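You operate a simulated robot arm through the tools that you are given. There is no shell and no other tool.

You run a simulated robot arm. Do the job below in one go: nothing can be reset, and whatever is moved stays where it is left.

Task
Unhook the red-dot and blue-dot carriages; push red to mark 1, blue to mark 3.
Fine: put the brake on first; leave both pins up.

Only the result counts: the job must be done as asked and must still hold three seconds after the hand-in. Knocking over, shifting, dropping, spilling or breaking anything else fails it.

Robot
A 7-joint arm with a fingered hand, fixed in place. Base frame: the origin is at the foot of the arm, x ahead of it, y to its left, z up. Readings come in mm, degrees, newtons and seconds.
With the tool pointing down near the work surface it reaches from about 300 to 700 mm from the base axis. Its first joint turns from -166.0 to 166.0 degrees. Payload 4 kg.
The tool frame sits at the grasp point between the pads (the TCP): z along the fingers, y along the line on which they close. The tips reach 26 mm beyond it. The gripper opens to 148 mm. The gripper's body begins 73 mm behind the TCP. The gripper is a hand of 3 fingers: y runs from the thumb to the fingers, the wrist lies at [0, 0, -239] in the tool frame.
Orientation is told as [roll, pitch, yaw] about the base's x, y, z axes, in that order, counted from this pose: with the fingers straight down and closing along the base's y, the tool's x points along the base's -x, its y along +y and its z along -z.

Tools
- The arm moves only by the tool drive_tool. Its argument "deltas" is a list of rows, each a list of 2 entries, a list of its own where there are three numbers: the shift along the tool's x, y, z in mm, then the turn, a rotation vector about the tool's x, y, z in degrees. In form: [[[tx, ty, tz], [wx, wy, wz]], ...]. A call has 1 to 20 rows; each row is the pose to reach, as a shift and turn from the pose commanded when the call began, along the tool's axes at that moment. A row lasts 0.2 s, in which the tool goes at most 50 mm and 8.6 degrees; a call with a longer step from one row to the next is refused whole. Where a pose cannot be reached the arm comes as near as it can. A force on the tool above 50 N (or 10 N above the force at the start of the call, whichever is more), or a blocked arm, ends the call early, and 0.2 s more pass. In this call time passes only in rows, and 0.2 s behind the last. The reply holds the time, the measured pose of the TCP, the force on the tool along the base axes, the opening and the grip force, in the units named above and with some noise, with the torque about the TCP (base axes, N m) and any sound that the robot's microphone picked up, and new pictures: "show" is both (left out), scene, wrist or none.
- Cameras (640 x 400 px; columns grow to the right, rows downward): "scene" is fixed at [219.8, -650.6, 1652.6]; the picture's right is [1.00, 0.08, 0.00], its down [0.07, -0.90, -0.42] and it looks along [-0.03, 0.42, -0.91] (base axes); focal length 314 px, centre (320, 200). "wrist" rides on the gripper at [67, -39, -90] in the tool frame; the picture's right is [0.50, 0.87, 0.00], its down [-0.66, 0.38, -0.65] and it looks along [-0.57, 0.33, 0.76] (tool axes); focal length 222 px, centre (320, 200). There is no depth. A picture from a camera that has moved, and an enlarged one, comes with that camera's place and axes in the base frame and with its lens.
- slide_trunk(by): slides the trunk up (or, below 0, down) by that many mm; the arm rides with it, the base frame stays. It gives what a move gives, with no picture.
- finger_targets(finger1, finger2, thumb_bend): sets how far each is bent, from 0 (flat) to 1 (curled in); at 0.3 the hand is open as for a grip, at 0.7 the pads meet at the TCP. One left out holds its place. A second passes; each finger stops where it meets its share of the squeeze, and holds until it gets a number again. It is the only way to open and close the hand. It gives what a move gives, with no picture; readings hold the bend of each and the force on the fingers (four entries, about 0 where the hand has none), thumb and palm.
- zoom(camera, box): a new picture of the part [left, top, right, bottom] of that camera's present view, enlarged. No time passes.
- hand_in(): hands the job in; it is judged then, once.

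Places have to be worked out from the pictures, the camera data and where the tool is seen. Open the gripper and draw the arm clear of the work before you hand the job in, unless the task says otherwise.

The tools are called after "Emit:" as name(argument=value, ...) on one line, values as JSON. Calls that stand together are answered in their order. drive_tool: Moves the arm, as the interface text tells. Its arguments: {"type":"object","properties":{"deltas":{"type":"array"},"show":{"type":"string","enum":["both","scene","wrist","none"]}},"required":["deltas"]} The other tools are called the same way: slide_trunk (by) slides the trunk up or down; finger_targets (finger1, finger2, thumb_bend) moves the fingers one by one; zoom (camera, box) takes an enlarged picture of a part of a camera's view; hand_in () hands the job in.

At the start:

```text
time: 0.0
eef_pos: [62.2, -391.1, 1308.8]
orientation: [0.0, 0.0, 0.1]
force: [0.4, -0.3, 0.1]
ft_torque: [0.0, -0.03, -0.01]
opening: 147.8
finger_force: 0.0
shape: jaw
bend: [0.3, 0.3, 0.3]
finger forces: [0.0, 0.0, 0.2, 0.0, 0.0, 0.0]
trunk travel left (down, up): [-525.0, 65.0]
```

scene: 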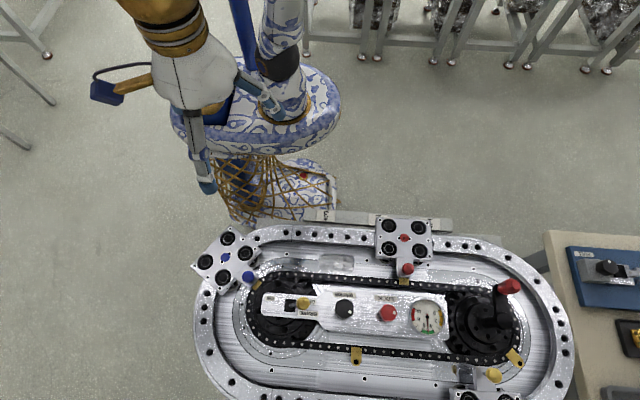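
wrist: 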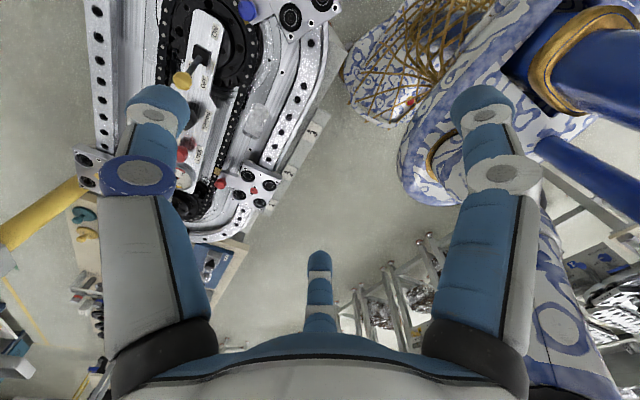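

The scene shows an oval track with carriages, a chain loop and a control bar in the middle. I'll zoom in on the parts before moving anything.

Emit:
zoom(camera="scene", box=[180, 200, 400, 338])

Emit:
zoom(camera="scene", box=[360, 200, 580, 338])

Emit:
zoom(camera="scene", box=[180, 280, 380, 400])

Emit:
zoom(camera="scene", box=[400, 280, 600, 400])

Emit:
zoom(camera="scene", box=[240, 270, 460, 370])

```text
2.90 times, centred on (290, 269) of scene
camera zoom: at [219.8, -650.6, 1652.6], right [1.0, 0.08, 0.0], down [0.07, -0.9, -0.42], along [-0.03, 0.42, -0.91], focal length 911 px, centre (407, 0)
```

zoom: 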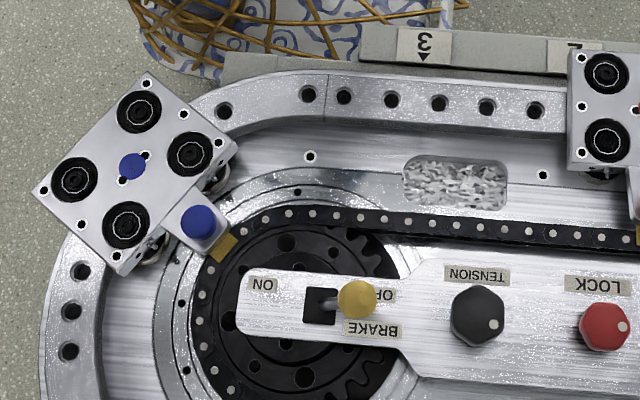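

```text
2.90 times, centred on (470, 269) of scene
camera zoom: at [219.8, -650.6, 1652.6], right [1.0, 0.08, 0.0], down [0.07, -0.9, -0.42], along [-0.03, 0.42, -0.91], focal length 911 px, centre (-115, 0)
```

zoom: 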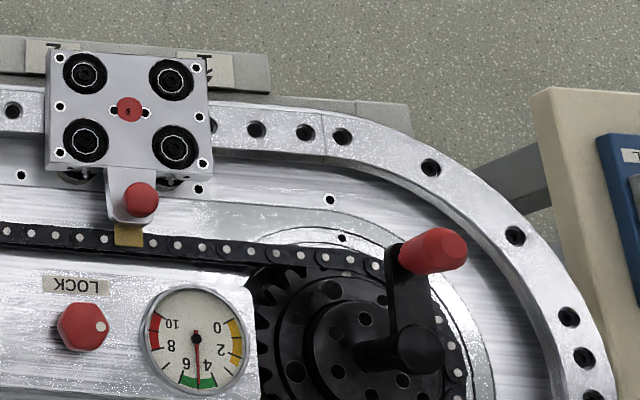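

```text
3.20 times, centred on (280, 340) of scene
camera zoom: at [219.8, -650.6, 1652.6], right [1.0, 0.08, 0.0], down [0.07, -0.9, -0.42], along [-0.03, 0.42, -0.91], focal length 1006 px, centre (448, -248)
```

zoom: 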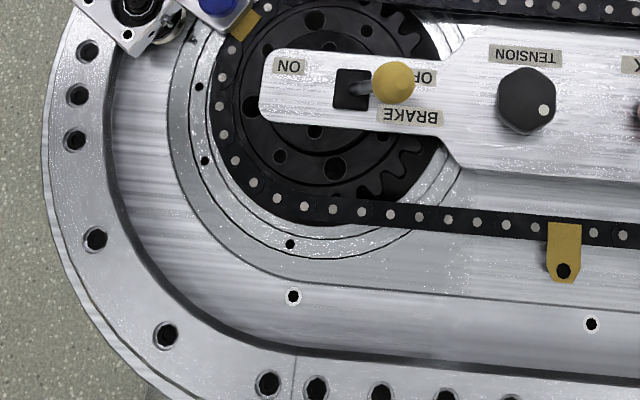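

```text
3.20 times, centred on (500, 340) of scene
camera zoom: at [219.8, -650.6, 1652.6], right [1.0, 0.08, 0.0], down [0.07, -0.9, -0.42], along [-0.03, 0.42, -0.91], focal length 1006 px, centre (-256, -248)
```

zoom: 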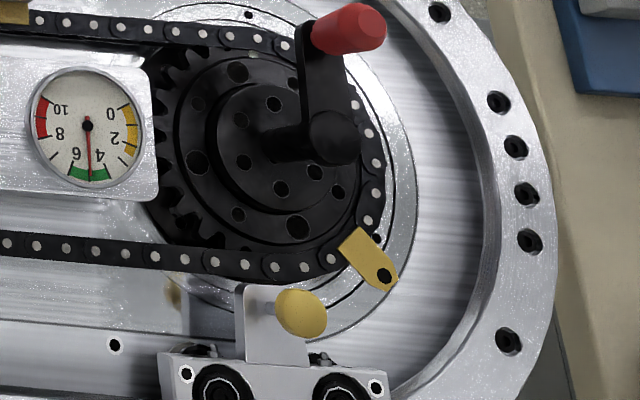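

```text
2.91 times, centred on (350, 320) of scene
camera zoom: at [219.8, -650.6, 1652.6], right [1.0, 0.08, 0.0], down [0.07, -0.9, -0.42], along [-0.03, 0.42, -0.91], focal length 915 px, centre (233, -149)
```

zoom: 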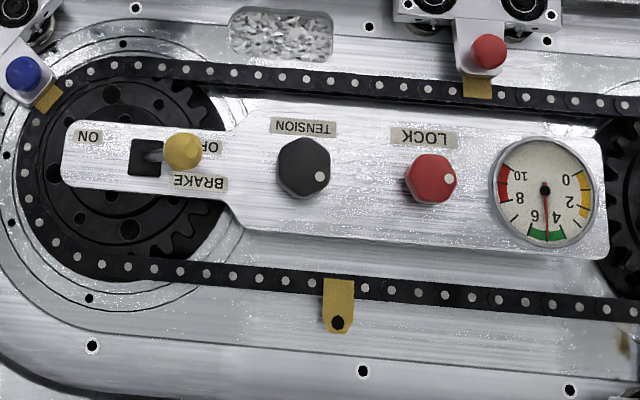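

The carriages triangulate to about z≈930, with the red dot near (405,-400) and the blue dot near (-13,-480). I'll zoom on the marks and the wrist view to get heights for the knobs and the mark plates.

Emit:
zoom(camera="wrist", box=[140, 0, 340, 125])

Emit:
zoom(camera="wrist", box=[140, 100, 340, 225])

Emit:
zoom(camera="scene", box=[300, 195, 460, 295])

Emit:
zoom(camera="scene", box=[190, 215, 290, 315])

Emit:
zoom(camera="scene", box=[430, 340, 530, 400])

Emit:
zoom(camera="scene", box=[250, 280, 330, 330])

Emit:
zoom(camera="scene", box=[540, 220, 640, 400])

```text
3.20 times, centred on (240, 62) of wrist
camera zoom: at [-4.1, -429.2, 1399.6], right [-0.5, 0.87, 0.0], down [0.66, 0.38, 0.65], along [0.57, 0.33, -0.76], focal length 711 px, centre (576, 640)
```

zoom: 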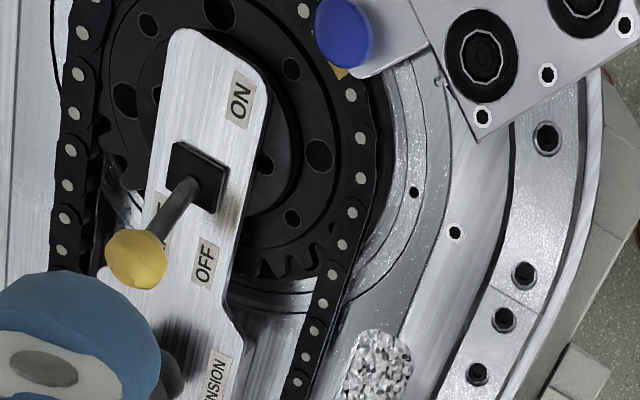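

```text
3.20 times, centred on (240, 162) of wrist
camera zoom: at [-4.1, -429.2, 1399.6], right [-0.5, 0.87, 0.0], down [0.66, 0.38, 0.65], along [0.57, 0.33, -0.76], focal length 711 px, centre (576, 320)
```

zoom: 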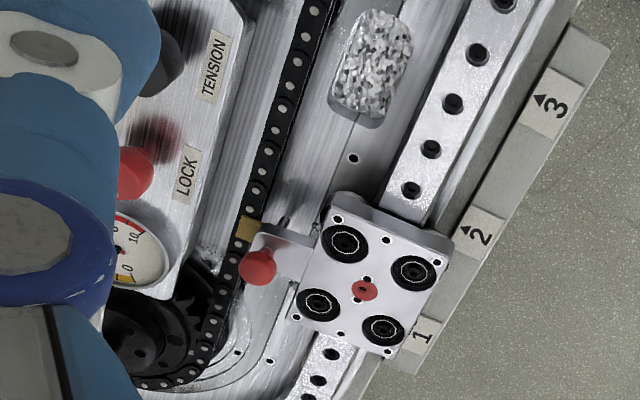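

```text
4.00 times, centred on (380, 245) of scene
camera zoom: at [219.8, -650.6, 1652.6], right [1.0, 0.08, 0.0], down [0.07, -0.9, -0.42], along [-0.03, 0.42, -0.91], focal length 1258 px, centre (80, 20)
```

zoom: 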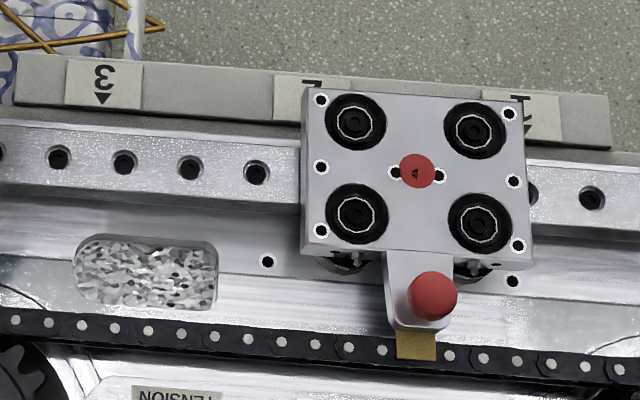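

```text
4.00 times, centred on (240, 265) of scene
camera zoom: at [219.8, -650.6, 1652.6], right [1.0, 0.08, 0.0], down [0.07, -0.9, -0.42], along [-0.03, 0.42, -0.91], focal length 1258 px, centre (640, -60)
```

zoom: 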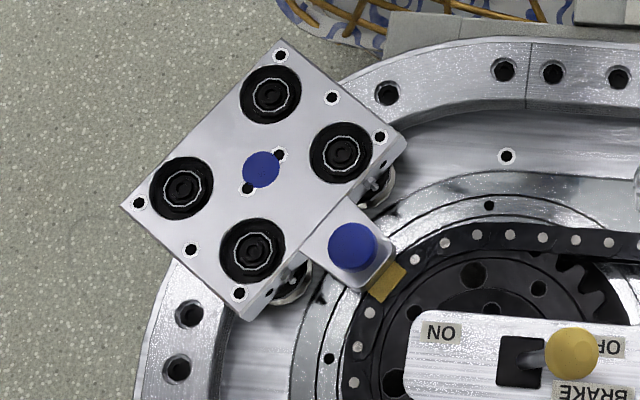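

```text
6.40 times, centred on (480, 370) of scene
camera zoom: at [219.8, -650.6, 1652.6], right [1.0, 0.08, 0.0], down [0.07, -0.9, -0.42], along [-0.03, 0.42, -0.91], focal length 2012 px, centre (-704, -888)
```

zoom: 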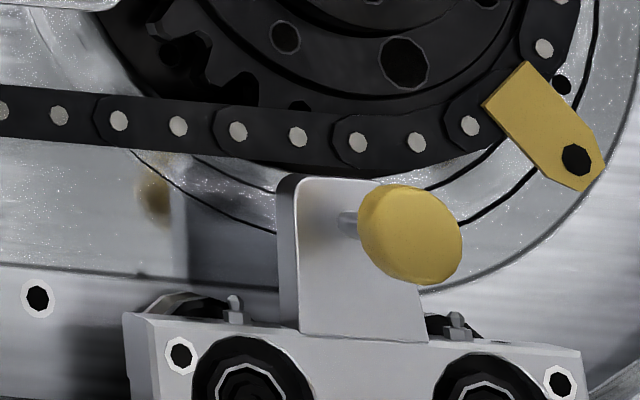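

```text
8.00 times, centred on (290, 305) of scene
camera zoom: at [219.8, -650.6, 1652.6], right [1.0, 0.08, 0.0], down [0.07, -0.9, -0.42], along [-0.03, 0.42, -0.91], focal length 2516 px, centre (560, -640)
```

zoom: 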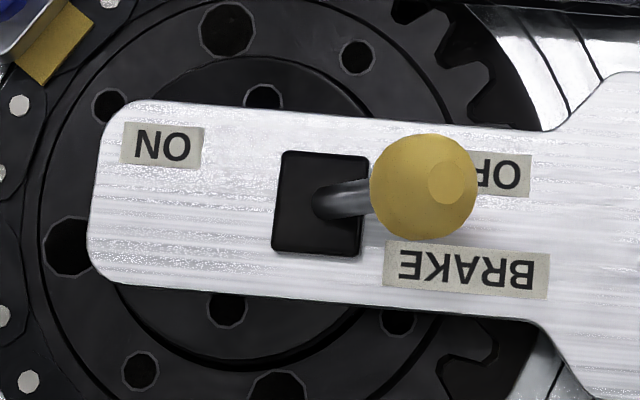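

```text
2.22 times, centred on (590, 310) of scene
camera zoom: at [219.8, -650.6, 1652.6], right [1.0, 0.08, 0.0], down [0.07, -0.9, -0.42], along [-0.03, 0.42, -0.91], focal length 699 px, centre (-280, -44)
```

zoom: 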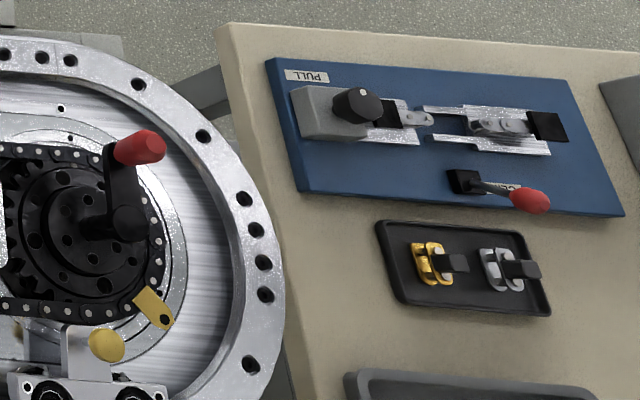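

Triangulating both views puts the brake knob at about (182,-577,1004), with its lever slot at (151,-577,945). The red pin knob is near (405,-480,953), the blue one near (53,-525,953), and the marks are at x≈497 (1), 355 (2) and 213 (3). I'll close the fingers to a point and lower the trunk, staying well above everything.

Emit:
finger_targets(finger1=0.7, finger2=0.7, thumb_bend=0.7)

Emit:
slide_trunk(by=-180)

```text
time: 1.0
eef_pos: [62.6, -391.3, 1308.2]
orientation: [-0.1, 0.0, 0.0]
force: [0.3, -0.3, -0.2]
ft_torque: [0.03, -0.02, -0.02]
opening: 0.1
finger_force: 0.0
shape: fingers
bend: [0.69, 0.69, 0.7]
finger forces: [0.1, 0.1, 0.0, 0.1, 0.0, 0.0]
trunk travel left (down, up): [-525.0, 65.0]
```

```text
time: 3.0
eef_pos: [62.5, -390.3, 1128.0]
orientation: [0.0, 0.1, 0.1]
force: [0.3, -0.7, -1.1]
ft_torque: [-0.02, 0.01, 0.03]
opening: 0.3
finger_force: 0.1
shape: fingers
bend: [0.69, 0.69, 0.7]
finger forces: [0.1, 0.1, 0.0, 0.0, 0.0, 0.0]
trunk travel left (down, up): [-345.0, 245.0]
```

The tool is now at (62,-390,1128) with the fingers closed. I'll move at this height to a point above the +x side of the brake knob, at about (232,-577).

Emit:
drive_tool(deltas=[[[-22, -24, 0], [0, 0, 0]], [[-44, -48, 0], [0, 0, 0]], [[-66, -72, 0], [0, 0, 0]], [[-88, -96, 0], [0, 0, 0]], [[-110, -120, 0], [0, 0, 0]], [[-132, -144, 0], [0, 0, 0]], [[-152, -168, 0], [0, 0, 0]], [[-170, -187, 0], [0, 0, 0]]], show="both")

```text
time: 4.8
eef_pos: [175.1, -490.2, 1070.2]
orientation: [-0.2, 0.0, 0.1]
force: [-0.1, -1.2, 0.8]
ft_torque: [0.0, 0.0, 0.02]
opening: 0.0
finger_force: 0.0
shape: fingers
bend: [0.69, 0.69, 0.7]
finger forces: [0.0, 0.1, 0.0, 0.0, 0.0, 0.1]
out of reach, approached as far as the arm can: row 3, 4, 5, 6, 7, 8
trunk travel left (down, up): [-345.0, 245.0]
camera wrist: at [108.0, -528.2, 1160.9], right [-0.5, 0.87, 0.0], down [0.65, 0.38, 0.65], along [0.57, 0.33, -0.76], focal length 222 px, centre (320, 200)
```

scene: 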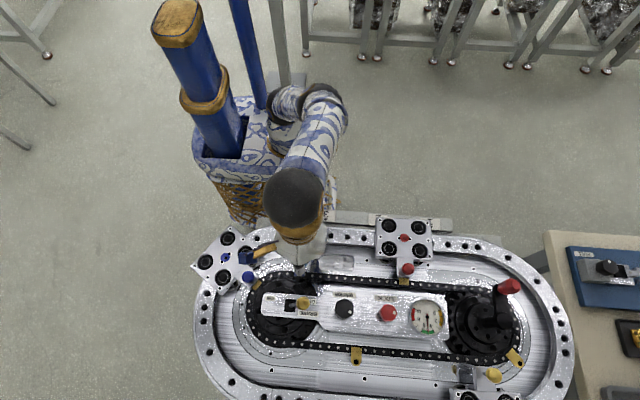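
wrist: 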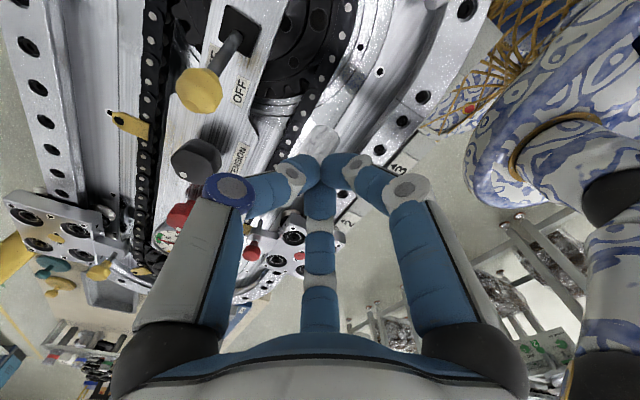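

The arm could not reach that pose and stopped at (175,-490,1070), so at this trunk height the tool has to be lower to reach farther out. A small downward step will show which pose the deltas count from now.

Emit:
drive_tool(deltas=[[[0, 0, 10], [0, 0, 0]], [[0, 0, 10], [0, 0, 0]]], show="none")

```text
time: 5.4
eef_pos: [174.4, -491.6, 1058.6]
orientation: [0.0, 0.1, 0.1]
force: [-0.4, -0.4, 0.2]
ft_torque: [0.0, -0.01, 0.03]
opening: 0.0
finger_force: 0.0
shape: fingers
bend: [0.69, 0.69, 0.7]
finger forces: [0.0, 0.1, 0.0, 0.0, 0.0, 0.0]
trunk travel left (down, up): [-345.0, 245.0]
```

The deltas count from the clipped pose, and a higher trunk should give more horizontal reach at table height. I'll raise the trunk and then come down with the arm.

Emit:
slide_trunk(by=200)

Emit:
drive_tool(deltas=[[[0, 0, 40], [0, 0, 0]], [[0, 0, 80], [0, 0, 0]], [[0, 0, 120], [0, 0, 0]], [[0, 0, 150], [0, 0, 0]], [[0, 0, 180], [0, 0, 0]]], show="scene")

```text
time: 7.6
eef_pos: [175.0, -492.3, 1259.5]
orientation: [0.0, 0.0, 0.1]
force: [-0.6, 0.3, -0.1]
ft_torque: [0.01, 0.02, -0.02]
opening: 0.0
finger_force: 0.1
shape: fingers
bend: [0.69, 0.69, 0.7]
finger forces: [0.1, 0.1, 0.0, 0.0, 0.0, 0.0]
trunk travel left (down, up): [-545.0, 45.0]
```

```text
time: 8.8
eef_pos: [173.0, -492.1, 1079.0]
orientation: [-0.1, 0.0, 0.1]
force: [-0.3, 0.1, -0.8]
ft_torque: [0.02, -0.03, 0.03]
opening: 0.2
finger_force: 0.0
shape: fingers
bend: [0.69, 0.69, 0.7]
finger forces: [0.0, 0.0, 0.0, 0.0, 0.0, 0.0]
trunk travel left (down, up): [-545.0, 45.0]
```

scene: 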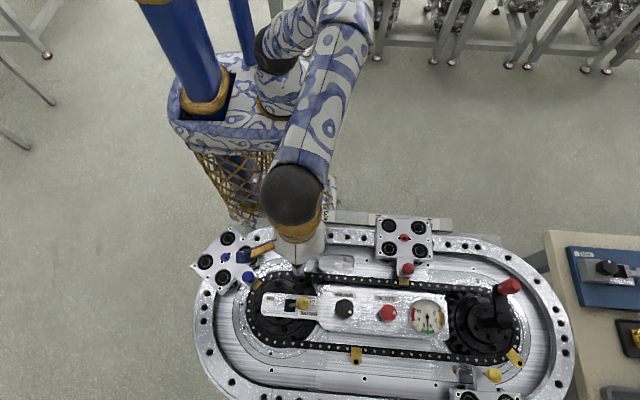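

Now at (173,-492,1079) with room to reach. Next I'll move above the +x side of the brake knob, to about (232,-577,1079).

Emit:
drive_tool(deltas=[[[-30, 0, 0], [0, 0, 0]], [[-59, -15, 0], [0, 0, 0]], [[-59, -45, 0], [0, 0, 0]], [[-59, -70, 0], [0, 0, 0]], [[-59, -85, 0], [0, 0, 0]]], show="both")

```text
time: 10.0
eef_pos: [232.5, -576.3, 1078.0]
orientation: [0.0, 0.0, 0.2]
force: [0.2, -0.2, 0.0]
ft_torque: [0.01, 0.03, -0.02]
opening: 0.1
finger_force: 0.1
shape: fingers
bend: [0.69, 0.69, 0.7]
finger forces: [0.0, 0.1, 0.0, 0.0, 0.1, 0.0]
trunk travel left (down, up): [-545.0, 45.0]
camera wrist: at [166.9, -614.8, 1169.8], right [-0.5, 0.86, 0.0], down [0.66, 0.38, 0.65], along [0.56, 0.33, -0.76], focal length 222 px, centre (320, 200)
```

scene: 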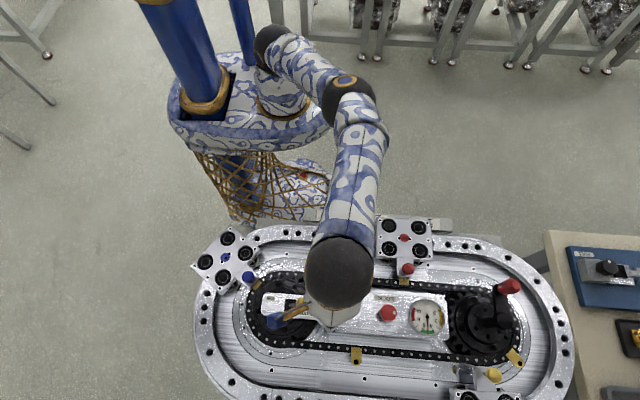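
wrist: 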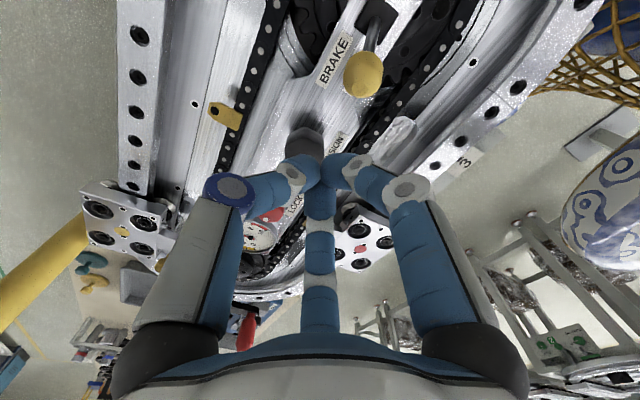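

The wrist view confirms the brake knob at about (181,-575,1004), and the tension knob's top (z≈970) will sit below my tips. I'll descend to TCP z 1012 and then nudge toward -x slowly to check for contact.

Emit:
drive_tool(deltas=[[[0, 0, 25], [0, 0, 0]], [[0, 0, 50], [0, 0, 0]], [[0, 0, 66], [0, 0, 0]], [[6, 0, 66], [0, 0, 0]], [[12, 0, 66], [0, 0, 0]], [[18, 0, 66], [0, 0, 0]], [[24, 0, 66], [0, 0, 0]]], show="both")

```text
time: 11.6
eef_pos: [210.3, -576.3, 1014.0]
orientation: [-0.2, 0.0, 0.1]
force: [4.0, 2.1, 2.4]
ft_torque: [0.04, 0.09, -0.09]
opening: 0.0
finger_force: 1.8
shape: fingers
bend: [0.7, 0.69, 0.7]
finger forces: [4.3, 0.1, 0.1, 0.0, 0.0, 0.0]
trunk travel left (down, up): [-545.0, 45.0]
camera wrist: at [144.1, -614.4, 1105.3], right [-0.5, 0.86, 0.0], down [0.65, 0.38, 0.65], along [0.57, 0.33, -0.76], focal length 222 px, centre (320, 200)
```

scene: 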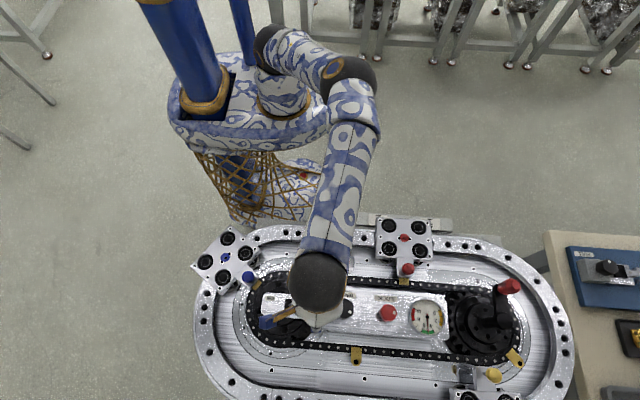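
wrist: 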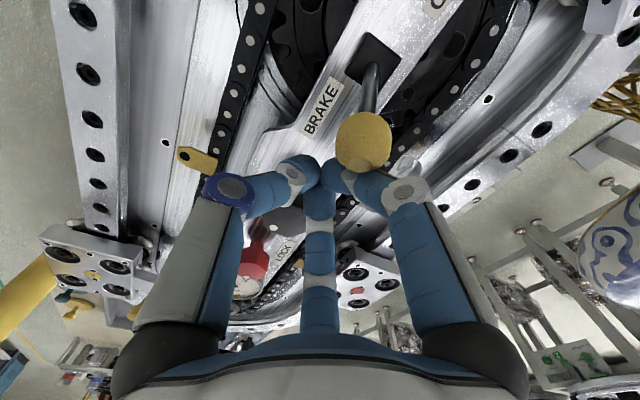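

Finger 1 is touching the brake knob with about 4 N. I'll keep pushing toward -x in small steps so the lever goes over center to ON.

Emit:
drive_tool(deltas=[[[6, 0, 0], [0, 0, 0]], [[12, 0, 0], [0, 0, 0]], [[18, 0, 0], [0, 0, 0]], [[24, 0, 0], [0, 0, 0]], [[30, 0, 0], [0, 0, 0]], [[36, 0, 0], [0, 0, 0]], [[42, 0, 0], [0, 0, 0]], [[48, 0, 0], [0, 0, 0]]], show="both")

```text
time: 13.4
eef_pos: [161.3, -576.2, 1012.6]
orientation: [-0.1, -0.1, 0.2]
force: [-0.4, 0.5, 0.3]
ft_torque: [0.01, -0.02, 0.02]
opening: 0.0
finger_force: 0.0
shape: fingers
bend: [0.7, 0.69, 0.7]
finger forces: [0.1, 0.0, 0.0, 0.0, 0.0, 0.0]
trunk travel left (down, up): [-545.0, 45.0]
camera wrist: at [94.4, -615.2, 1104.0], right [-0.5, 0.87, 0.0], down [0.66, 0.38, 0.65], along [0.57, 0.33, -0.76], focal length 222 px, centre (320, 200)
```

scene: 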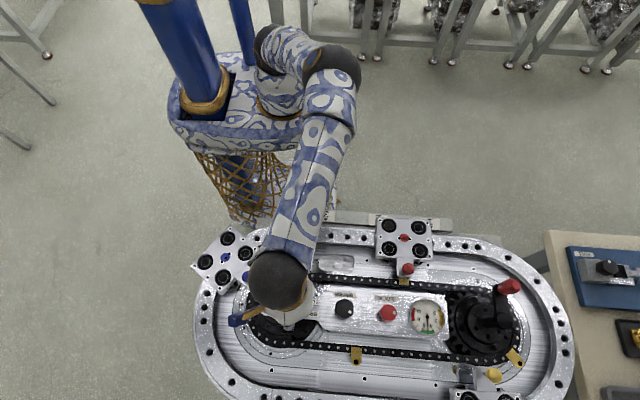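
wrist: 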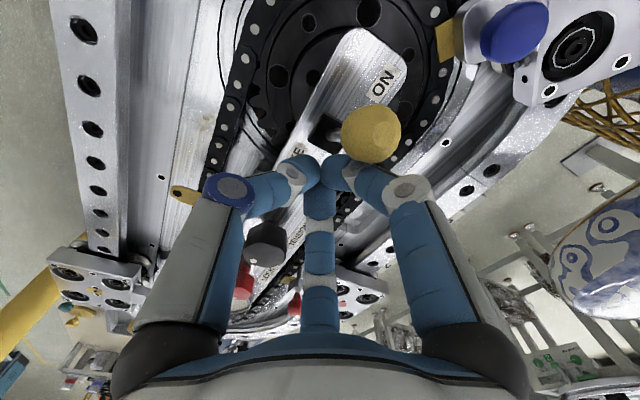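

The knob now appears near x≈120, past the slot center at 151, with no contact force. I'll push a little further to find the end stop and make sure it is fully ON.

Emit:
drive_tool(deltas=[[[4, 0, 0], [0, 0, 0]], [[8, 0, 0], [0, 0, 0]], [[12, 0, 0], [0, 0, 0]], [[15, 0, 0], [0, 0, 0]]], show="wrist")

```text
time: 14.4
eef_pos: [147.1, -575.2, 1013.1]
orientation: [-0.1, -0.1, 0.2]
force: [10.8, 2.8, 2.2]
ft_torque: [0.02, 0.0, -0.16]
opening: 0.6
finger_force: 4.7
shape: fingers
bend: [0.7, 0.67, 0.7]
finger forces: [9.7, 0.1, 0.0, 0.0, 0.0, 0.1]
trunk travel left (down, up): [-545.0, 45.0]
camera wrist: at [81.4, -614.4, 1103.8], right [-0.5, 0.86, 0.0], down [0.65, 0.38, 0.65], along [0.57, 0.33, -0.76], focal length 222 px, centre (320, 200)
```

wrist: 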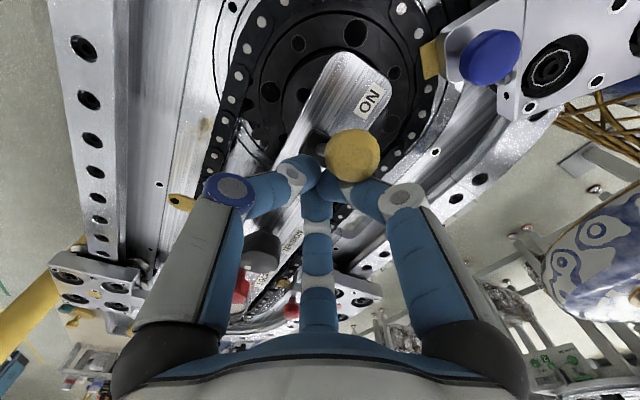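

The resistance rose to 11 N with the knob still at x≈121, so that is the end stop and the brake is ON. I'll back off, rise and look.

Emit:
drive_tool(deltas=[[[-15, 0, 0], [0, 0, 0]], [[-25, 0, 0], [0, 0, 0]], [[-25, 0, -35], [0, 0, 0]], [[-60, 30, -70], [0, 0, 0]], [[-100, 60, -70], [0, 0, 0]], [[-140, 90, -70], [0, 0, 0]], [[-175, 110, -70], [0, 0, 0]]], show="both")

Emit:
zoom(camera="scene", box=[250, 280, 330, 330])

```text
refused: row 4 steps farther than a row can; nothing moved
```

```text
8.00 times, centred on (290, 305) of scene
camera zoom: at [219.8, -650.6, 1652.6], right [1.0, 0.08, 0.0], down [0.07, -0.9, -0.42], along [-0.03, 0.42, -0.91], focal length 2516 px, centre (560, -640)
```

zoom: 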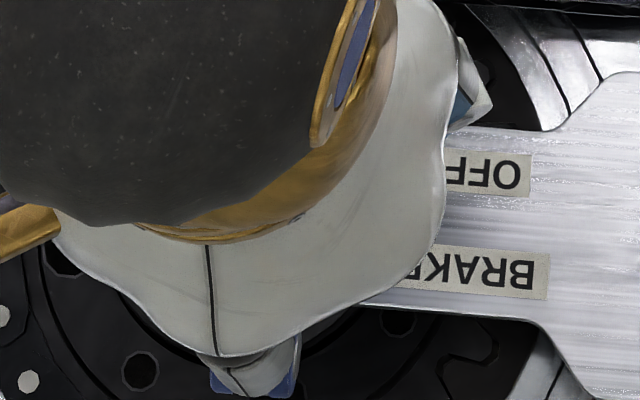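

That call was refused because one step was too long. I'll repeat the retreat with smaller steps, rising and moving toward the red pin.

Emit:
drive_tool(deltas=[[[-15, 0, 0], [0, 0, 0]], [[-25, 0, 0], [0, 0, 0]], [[-25, 0, -35], [0, 0, 0]], [[-25, 0, -70], [0, 0, 0]], [[-60, 20, -70], [0, 0, 0]], [[-100, 40, -70], [0, 0, 0]], [[-140, 60, -70], [0, 0, 0]], [[-175, 80, -70], [0, 0, 0]]], show="both")

Emit:
zoom(camera="scene", box=[250, 280, 330, 330])

```text
time: 16.2
eef_pos: [323.5, -496.7, 1081.7]
orientation: [0.1, 0.0, 0.2]
force: [1.3, 0.4, -0.1]
ft_torque: [-0.01, 0.02, -0.02]
opening: 0.0
finger_force: 0.0
shape: fingers
bend: [0.7, 0.69, 0.7]
finger forces: [0.1, 0.1, 0.0, 0.0, 0.1, 0.0]
trunk travel left (down, up): [-545.0, 45.0]
camera wrist: at [256.0, -534.5, 1173.6], right [-0.5, 0.86, 0.0], down [0.65, 0.38, 0.65], along [0.56, 0.33, -0.76], focal length 222 px, centre (320, 200)
```

scene: 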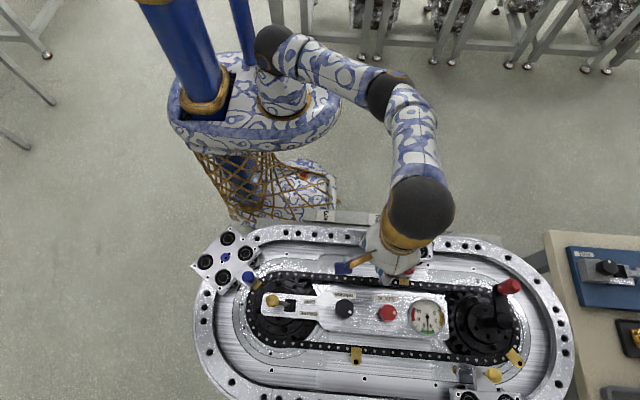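
wrist: 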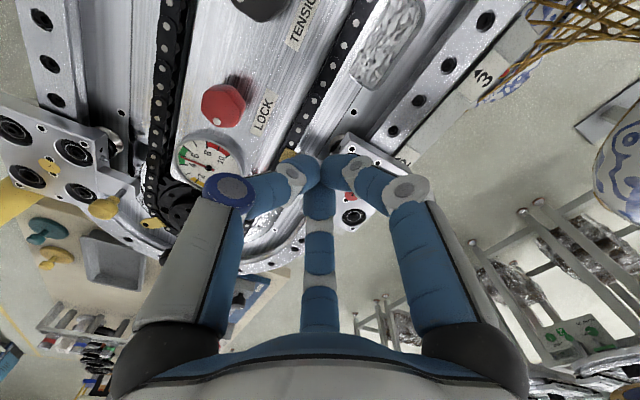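

```text
8.00 times, centred on (290, 305) of scene
camera zoom: at [219.8, -650.6, 1652.6], right [1.0, 0.08, 0.0], down [0.07, -0.9, -0.42], along [-0.03, 0.42, -0.91], focal length 2516 px, centre (560, -640)
```

zoom: 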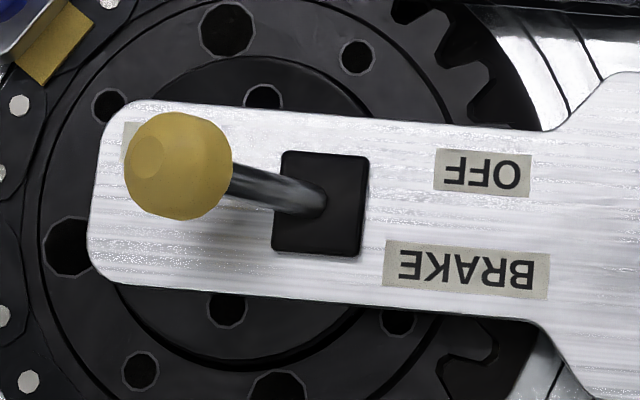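

The brake lever is clearly at ON. Now I'll move to about (430,-460,1080), where the wrist camera can see the red pin past the fingers, and measure it.

Emit:
drive_tool(deltas=[[[-35, 12, 0], [0, 0, 0]], [[-70, 24, 0], [0, 0, 0]], [[-106, 37, 0], [0, 0, 0]]], show="wrist")

Emit:
zoom(camera="wrist", box=[220, 0, 420, 160])

```text
time: 17.0
eef_pos: [356.7, -441.9, 1074.1]
orientation: [-0.1, 0.0, 0.3]
force: [-1.0, 0.6, -1.0]
ft_torque: [0.01, -0.01, -0.02]
opening: 0.2
finger_force: 0.1
shape: fingers
bend: [0.7, 0.69, 0.7]
finger forces: [0.1, 0.0, 0.2, 0.0, 0.1, 0.1]
out of reach, approached as far as the arm can: row 1, 2, 3
trunk travel left (down, up): [-545.0, 45.0]
camera wrist: at [290.4, -480.2, 1165.0], right [-0.5, 0.86, 0.0], down [0.65, 0.38, 0.65], along [0.57, 0.33, -0.76], focal length 222 px, centre (320, 200)
```

wrist: 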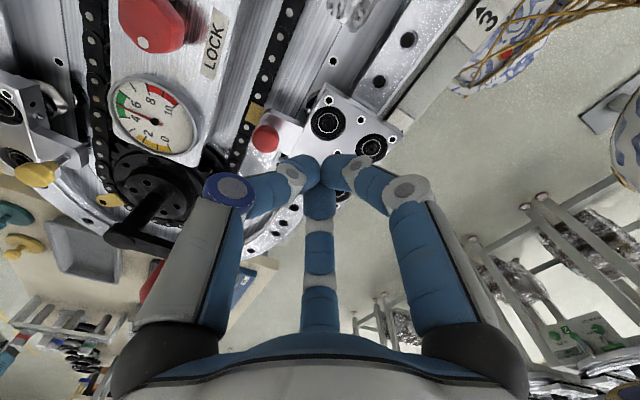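

```text
2.50 times, centred on (320, 80) of wrist
camera zoom: at [290.4, -480.2, 1165.0], right [-0.5, 0.86, 0.0], down [0.65, 0.38, 0.65], along [0.57, 0.33, -0.76], focal length 555 px, centre (320, 500)
```

zoom: 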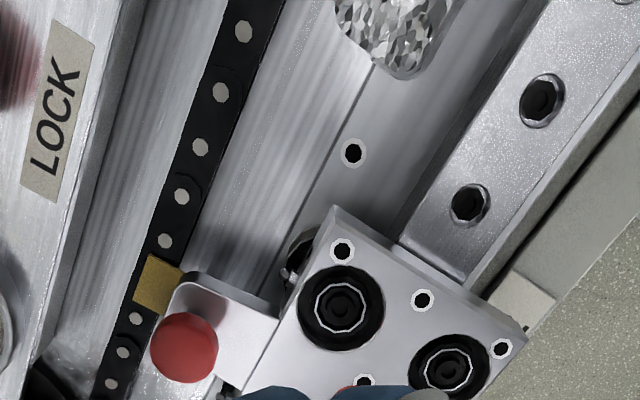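

The arm stopped short again at (357,-442,1074), probably from wrist twist as the arm swings toward +x. I'll turn the tool by +30° yaw to follow the arm's azimuth, then try again.

Emit:
drive_tool(deltas=[[[0, 0, 0], [0, 0, -7.5]], [[0, 0, 0], [0, 0, -15]], [[0, 0, 0], [0, 0, -22.5]], [[0, 0, 0], [0, 0, -30]]], show="none")

```text
time: 18.0
eef_pos: [357.8, -439.4, 1072.3]
orientation: [0.1, 0.2, 30.3]
force: [-0.8, 0.4, 0.7]
ft_torque: [0.04, -0.01, -0.01]
opening: 0.3
finger_force: 0.0
shape: fingers
bend: [0.7, 0.69, 0.7]
finger forces: [0.0, 0.1, 0.0, 0.0, 0.0, 0.0]
trunk travel left (down, up): [-545.0, 45.0]
```

Yaw is now 30°. Moving to about (410,-465,1040) to view the red pin from above.

Emit:
drive_tool(deltas=[[[-11, -16, 10], [0, 0, 0]], [[-22, -32, 20], [0, 0, 0]], [[-32.5, -47.7, 32], [0, 0, 0]]], show="both")

Emit:
zoom(camera="wrist", box=[220, 0, 420, 160])

```text
time: 18.8
eef_pos: [410.4, -465.5, 1040.7]
orientation: [-0.1, -0.1, 30.1]
force: [0.2, 0.3, 0.5]
ft_torque: [0.0, 0.0, 0.01]
opening: 0.0
finger_force: 0.1
shape: fingers
bend: [0.7, 0.69, 0.7]
finger forces: [0.1, 0.0, 0.0, 0.1, 0.1, 0.0]
trunk travel left (down, up): [-545.0, 45.0]
camera wrist: at [371.3, -531.7, 1131.7], right [-0.87, 0.5, 0.0], down [0.38, 0.66, 0.65], along [0.33, 0.57, -0.76], focal length 222 px, centre (320, 200)
```

scene: 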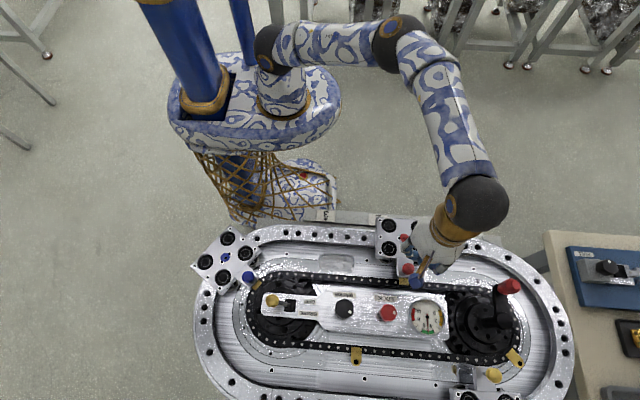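
wrist: 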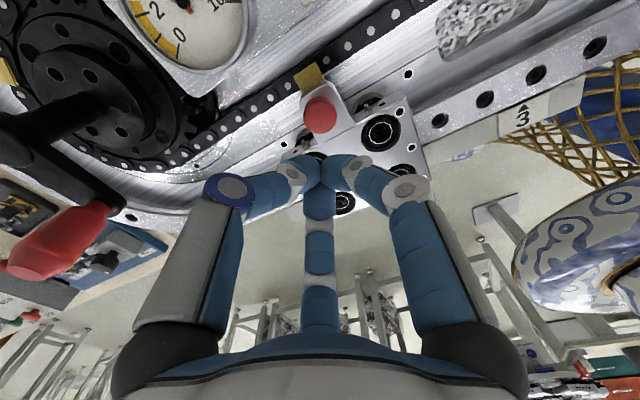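

```text
2.50 times, centred on (320, 80) of wrist
camera zoom: at [371.3, -531.7, 1131.7], right [-0.87, 0.5, 0.0], down [0.38, 0.66, 0.65], along [0.33, 0.57, -0.76], focal length 555 px, centre (320, 500)
```

zoom: 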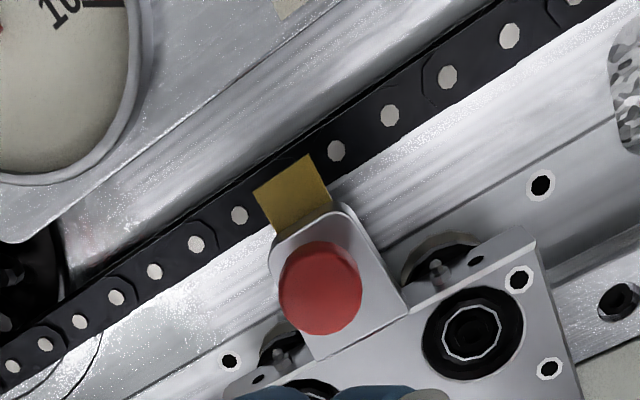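

The red pin knob is at about (406,-478,951), roughly 27 mm across. I'll half-open the fingers so they clear the center plate, then move directly above it.

Emit:
finger_targets(finger1=0.5, finger2=0.5, thumb_bend=0.5)

Emit:
drive_tool(deltas=[[[9.8, -9.1, 10], [0, 0, 0]], [[9.8, -9.1, 30], [0, 0, 0]]], show="both")

Emit:
zoom(camera="wrist", box=[220, 60, 420, 220])

```text
time: 19.8
eef_pos: [409.4, -464.5, 1040.6]
orientation: [0.0, 0.1, 30.1]
force: [1.2, -0.3, 0.6]
ft_torque: [0.03, -0.02, -0.01]
opening: 61.5
finger_force: 0.1
shape: fingers
bend: [0.5, 0.5, 0.5]
finger forces: [0.0, 0.1, 0.0, 0.0, 0.1, 0.1]
trunk travel left (down, up): [-545.0, 45.0]
```

```text
time: 20.4
eef_pos: [403.9, -477.4, 1009.2]
orientation: [-0.1, 0.1, 30.0]
force: [0.4, -0.6, 0.7]
ft_torque: [0.0, 0.01, 0.01]
opening: 61.6
finger_force: 0.1
shape: fingers
bend: [0.5, 0.5, 0.5]
finger forces: [0.1, 0.1, 0.1, 0.0, 0.0, 0.0]
trunk travel left (down, up): [-545.0, 45.0]
camera wrist: at [365.7, -544.2, 1100.6], right [-0.87, 0.5, 0.0], down [0.38, 0.66, 0.65], along [0.33, 0.57, -0.76], focal length 222 px, centre (320, 200)
```

scene: 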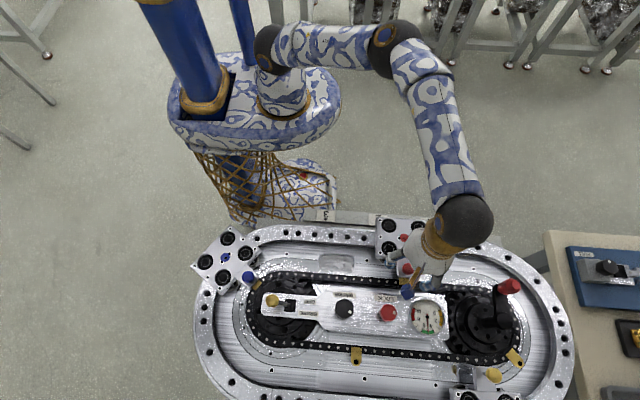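
wrist: 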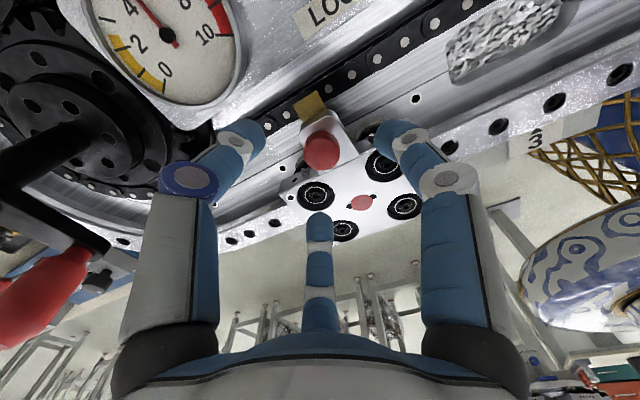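

```text
2.50 times, centred on (320, 140) of wrist
camera zoom: at [365.7, -544.2, 1100.6], right [-0.87, 0.5, 0.0], down [0.38, 0.66, 0.65], along [0.33, 0.57, -0.76], focal length 555 px, centre (320, 350)
```

zoom: 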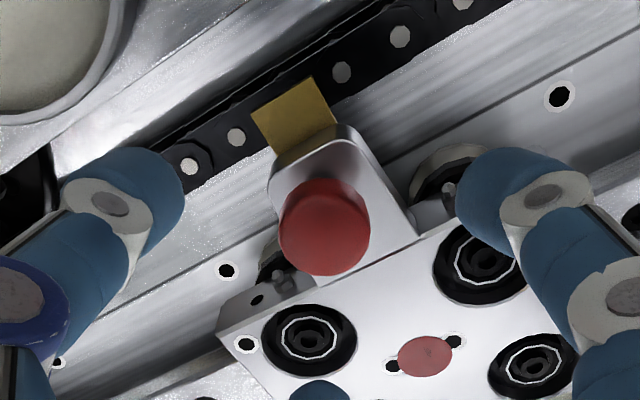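

Combining several wrist views, the knob is at (403,-477) with its visible center at z≈960, and the bracket top is at about z 940. The TCP is nearly aligned, so I'll descend to about z 975, keeping the tips just above the bracket.

Emit:
drive_tool(deltas=[[[0.5, 0.9, 12], [0, 0, 0]], [[0.5, 0.9, 24], [0, 0, 0]], [[0.5, 0.9, 34], [0, 0, 0]]], show="both")

Emit:
zoom(camera="wrist", box=[220, 80, 420, 240])

Emit:
zoom(camera="scene", box=[360, 230, 460, 310])

```text
time: 21.2
eef_pos: [402.8, -475.4, 975.5]
orientation: [0.0, -0.1, 30.0]
force: [0.0, -0.1, -0.3]
ft_torque: [-0.04, 0.01, -0.01]
opening: 62.0
finger_force: 0.0
shape: fingers
bend: [0.5, 0.5, 0.5]
finger forces: [0.0, 0.0, 0.0, 0.0, 0.1, 0.0]
trunk travel left (down, up): [-545.0, 45.0]
camera wrist: at [364.0, -542.6, 1066.7], right [-0.87, 0.5, 0.0], down [0.38, 0.66, 0.65], along [0.33, 0.57, -0.76], focal length 222 px, centre (320, 200)
```

scene: 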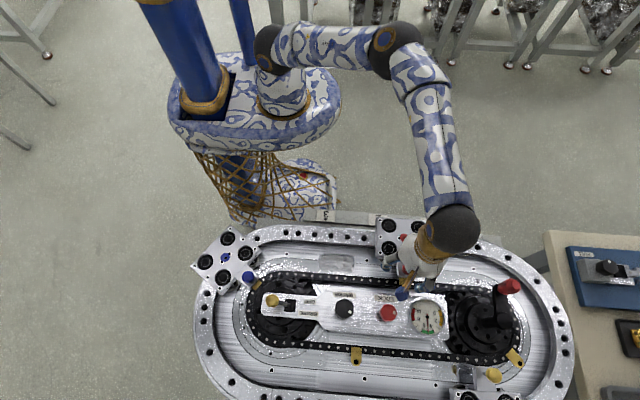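
wrist: 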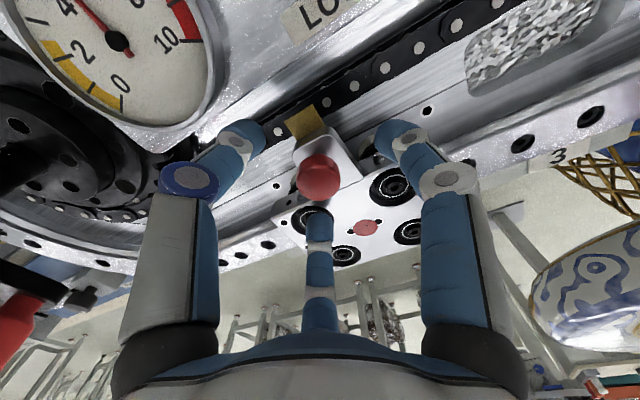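

```text
2.50 times, centred on (320, 160) of wrist
camera zoom: at [364.0, -542.6, 1066.7], right [-0.87, 0.5, 0.0], down [0.38, 0.66, 0.65], along [0.33, 0.57, -0.76], focal length 555 px, centre (320, 300)
```

zoom: 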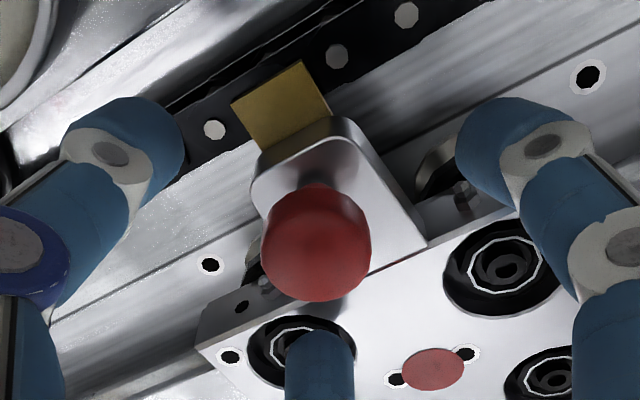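

```text
5.00 times, centred on (410, 270) of scene
camera zoom: at [219.8, -650.6, 1652.6], right [1.0, 0.08, 0.0], down [0.07, -0.9, -0.42], along [-0.03, 0.42, -0.91], focal length 1572 px, centre (-130, -150)
```

zoom: 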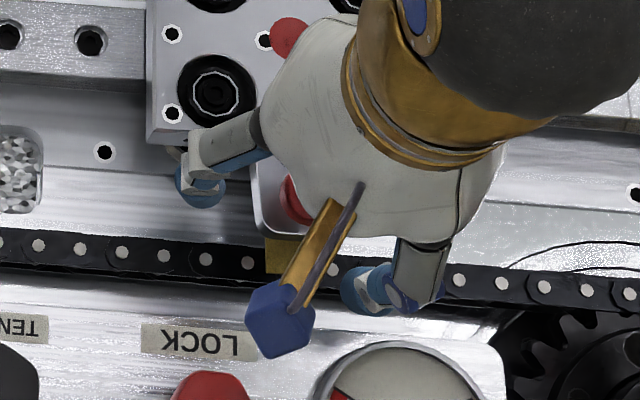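

The knob's center is about (403,-476,955) and the bracket top about z 934. I'll drop 6 mm so the tips sit under the knob's widest part, then close on it.

Emit:
drive_tool(deltas=[[[0.4, -0.9, 3], [0, 0, 0]], [[0.4, -0.9, 6.5], [0, 0, 0]]], show="none")

Emit:
finger_targets(finger1=0.7, finger2=0.7, thumb_bend=0.7)

Emit:
zoom(camera="wrist", box=[220, 80, 420, 240])

```text
time: 21.8
eef_pos: [401.9, -478.3, 970.6]
orientation: [-0.1, 0.0, 30.1]
force: [-0.4, -0.1, -0.8]
ft_torque: [0.0, 0.04, -0.03]
opening: 62.1
finger_force: 0.1
shape: fingers
bend: [0.5, 0.5, 0.5]
finger forces: [0.0, 0.0, 0.1, 0.1, 0.0, 0.1]
trunk travel left (down, up): [-545.0, 45.0]
```

```text
time: 22.8
eef_pos: [400.3, -476.9, 970.0]
orientation: [0.0, 0.1, 30.1]
force: [-0.2, -2.3, 0.7]
ft_torque: [0.0, 0.0, -0.01]
opening: 15.8
finger_force: 6.8
shape: fingers
bend: [0.64, 0.65, 0.66]
finger forces: [4.3, 4.0, 0.0, 0.0, 6.3, 0.1]
trunk travel left (down, up): [-545.0, 45.0]
```

```text
2.50 times, centred on (320, 160) of wrist
camera zoom: at [364.3, -544.4, 1060.6], right [-0.87, 0.5, 0.0], down [0.38, 0.66, 0.65], along [0.33, 0.57, -0.76], focal length 555 px, centre (320, 300)
```

zoom: 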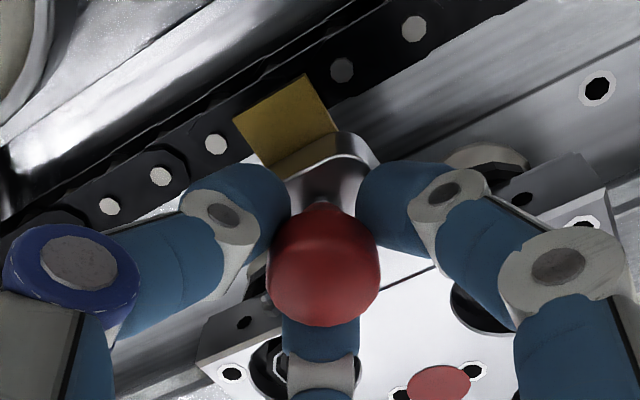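

The fingers have closed around the knob with about 6.8 N and sit below its widest part. I'll lift slowly and watch the force.

Emit:
drive_tool(deltas=[[[0, 0, -3], [0, 0, 0]], [[0, 0, -6], [0, 0, 0]], [[0, 0, -9], [0, 0, 0]], [[0, 0, -12], [0, 0, 0]]], show="wrist")

Emit:
zoom(camera="wrist", box=[220, 80, 420, 240])

```text
time: 23.8
eef_pos: [402.5, -477.6, 981.0]
orientation: [0.0, 0.0, 30.0]
force: [1.1, -0.5, -0.4]
ft_torque: [-0.03, -0.06, 0.0]
opening: 13.3
finger_force: 6.6
shape: fingers
bend: [0.65, 0.66, 0.67]
finger forces: [4.0, 3.8, 0.1, 0.0, 5.5, 0.0]
trunk travel left (down, up): [-545.0, 45.0]
camera wrist: at [364.3, -544.6, 1072.1], right [-0.87, 0.5, 0.0], down [0.38, 0.66, 0.65], along [0.33, 0.57, -0.76], focal length 222 px, centre (320, 200)
```

wrist: 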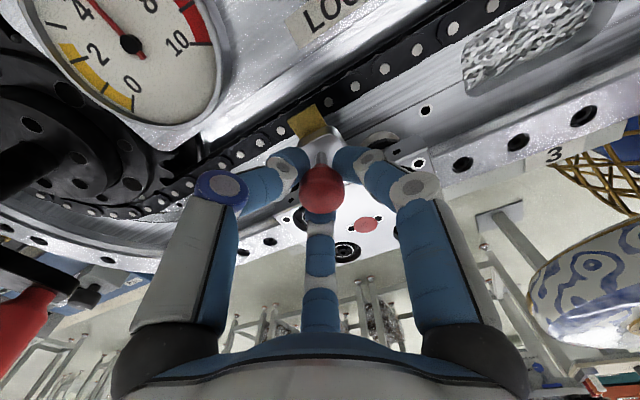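

```text
2.50 times, centred on (320, 160) of wrist
camera zoom: at [364.3, -544.6, 1072.1], right [-0.87, 0.5, 0.0], down [0.38, 0.66, 0.65], along [0.33, 0.57, -0.76], focal length 555 px, centre (320, 300)
```

zoom: 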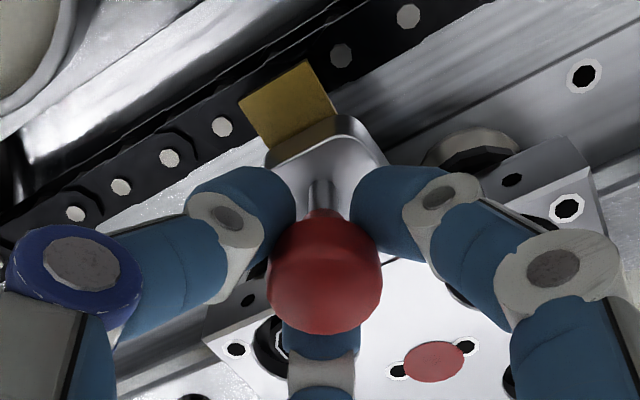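

The knob has come up about 11 mm and the stem shows under it. I'll continue gently until it reaches a stop.

Emit:
drive_tool(deltas=[[[0, 0, -2], [0, 0, 0]], [[0, 0, -4], [0, 0, 0]], [[0, 0, -6], [0, 0, 0]], [[0, 0, -8], [0, 0, 0]]], show="wrist")

Emit:
zoom(camera="wrist", box=[220, 80, 420, 240])

```text
time: 24.8
eef_pos: [402.8, -477.3, 988.1]
orientation: [0.2, 0.1, 30.2]
force: [-1.4, 2.3, -11.4]
ft_torque: [0.0, 0.0, -0.01]
opening: 14.8
finger_force: 10.1
shape: fingers
bend: [0.65, 0.65, 0.67]
finger forces: [7.6, 7.5, 0.0, 0.0, 5.5, 0.0]
trunk travel left (down, up): [-545.0, 45.0]
camera wrist: at [365.3, -545.0, 1078.5], right [-0.87, 0.5, 0.0], down [0.38, 0.65, 0.65], along [0.32, 0.57, -0.76], focal length 222 px, centre (320, 200)
```

wrist: 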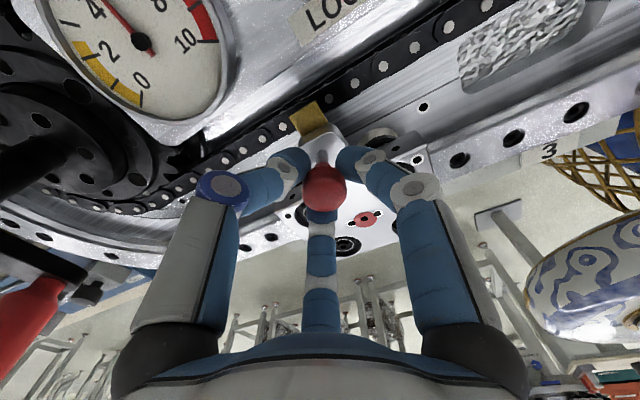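

```text
2.50 times, centred on (320, 160) of wrist
camera zoom: at [365.3, -545.0, 1078.5], right [-0.87, 0.5, 0.0], down [0.38, 0.65, 0.65], along [0.32, 0.57, -0.76], focal length 555 px, centre (320, 300)
```

zoom: 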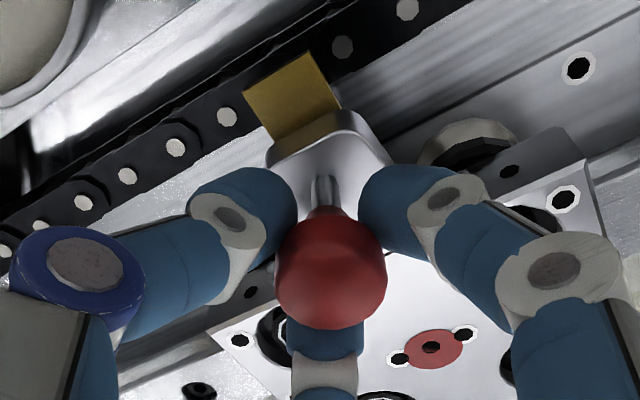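

It met a firm stop at about 11 N pull, so the pin is at the top of its travel. I'll release it and check that it stays up.

Emit:
finger_targets(finger1=0.5, finger2=0.5, thumb_bend=0.5)

Emit:
zoom(camera="wrist", box=[220, 80, 420, 240])

```text
time: 25.8
eef_pos: [402.2, -477.1, 990.6]
orientation: [0.1, 0.1, 30.1]
force: [-0.1, 0.0, -0.3]
ft_torque: [0.03, -0.01, -0.01]
opening: 61.4
finger_force: 0.1
shape: fingers
bend: [0.5, 0.5, 0.5]
finger forces: [0.0, 0.0, 0.1, 0.1, 0.0, 0.0]
trunk travel left (down, up): [-545.0, 45.0]
```

```text
2.50 times, centred on (320, 160) of wrist
camera zoom: at [364.4, -544.4, 1080.6], right [-0.87, 0.5, 0.0], down [0.38, 0.66, 0.65], along [0.33, 0.57, -0.76], focal length 555 px, centre (320, 300)
```

zoom: 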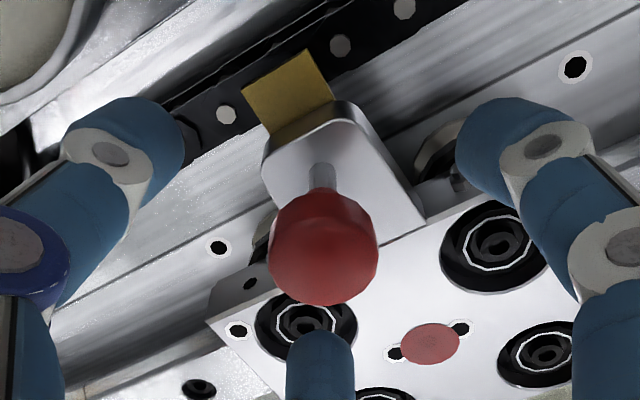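

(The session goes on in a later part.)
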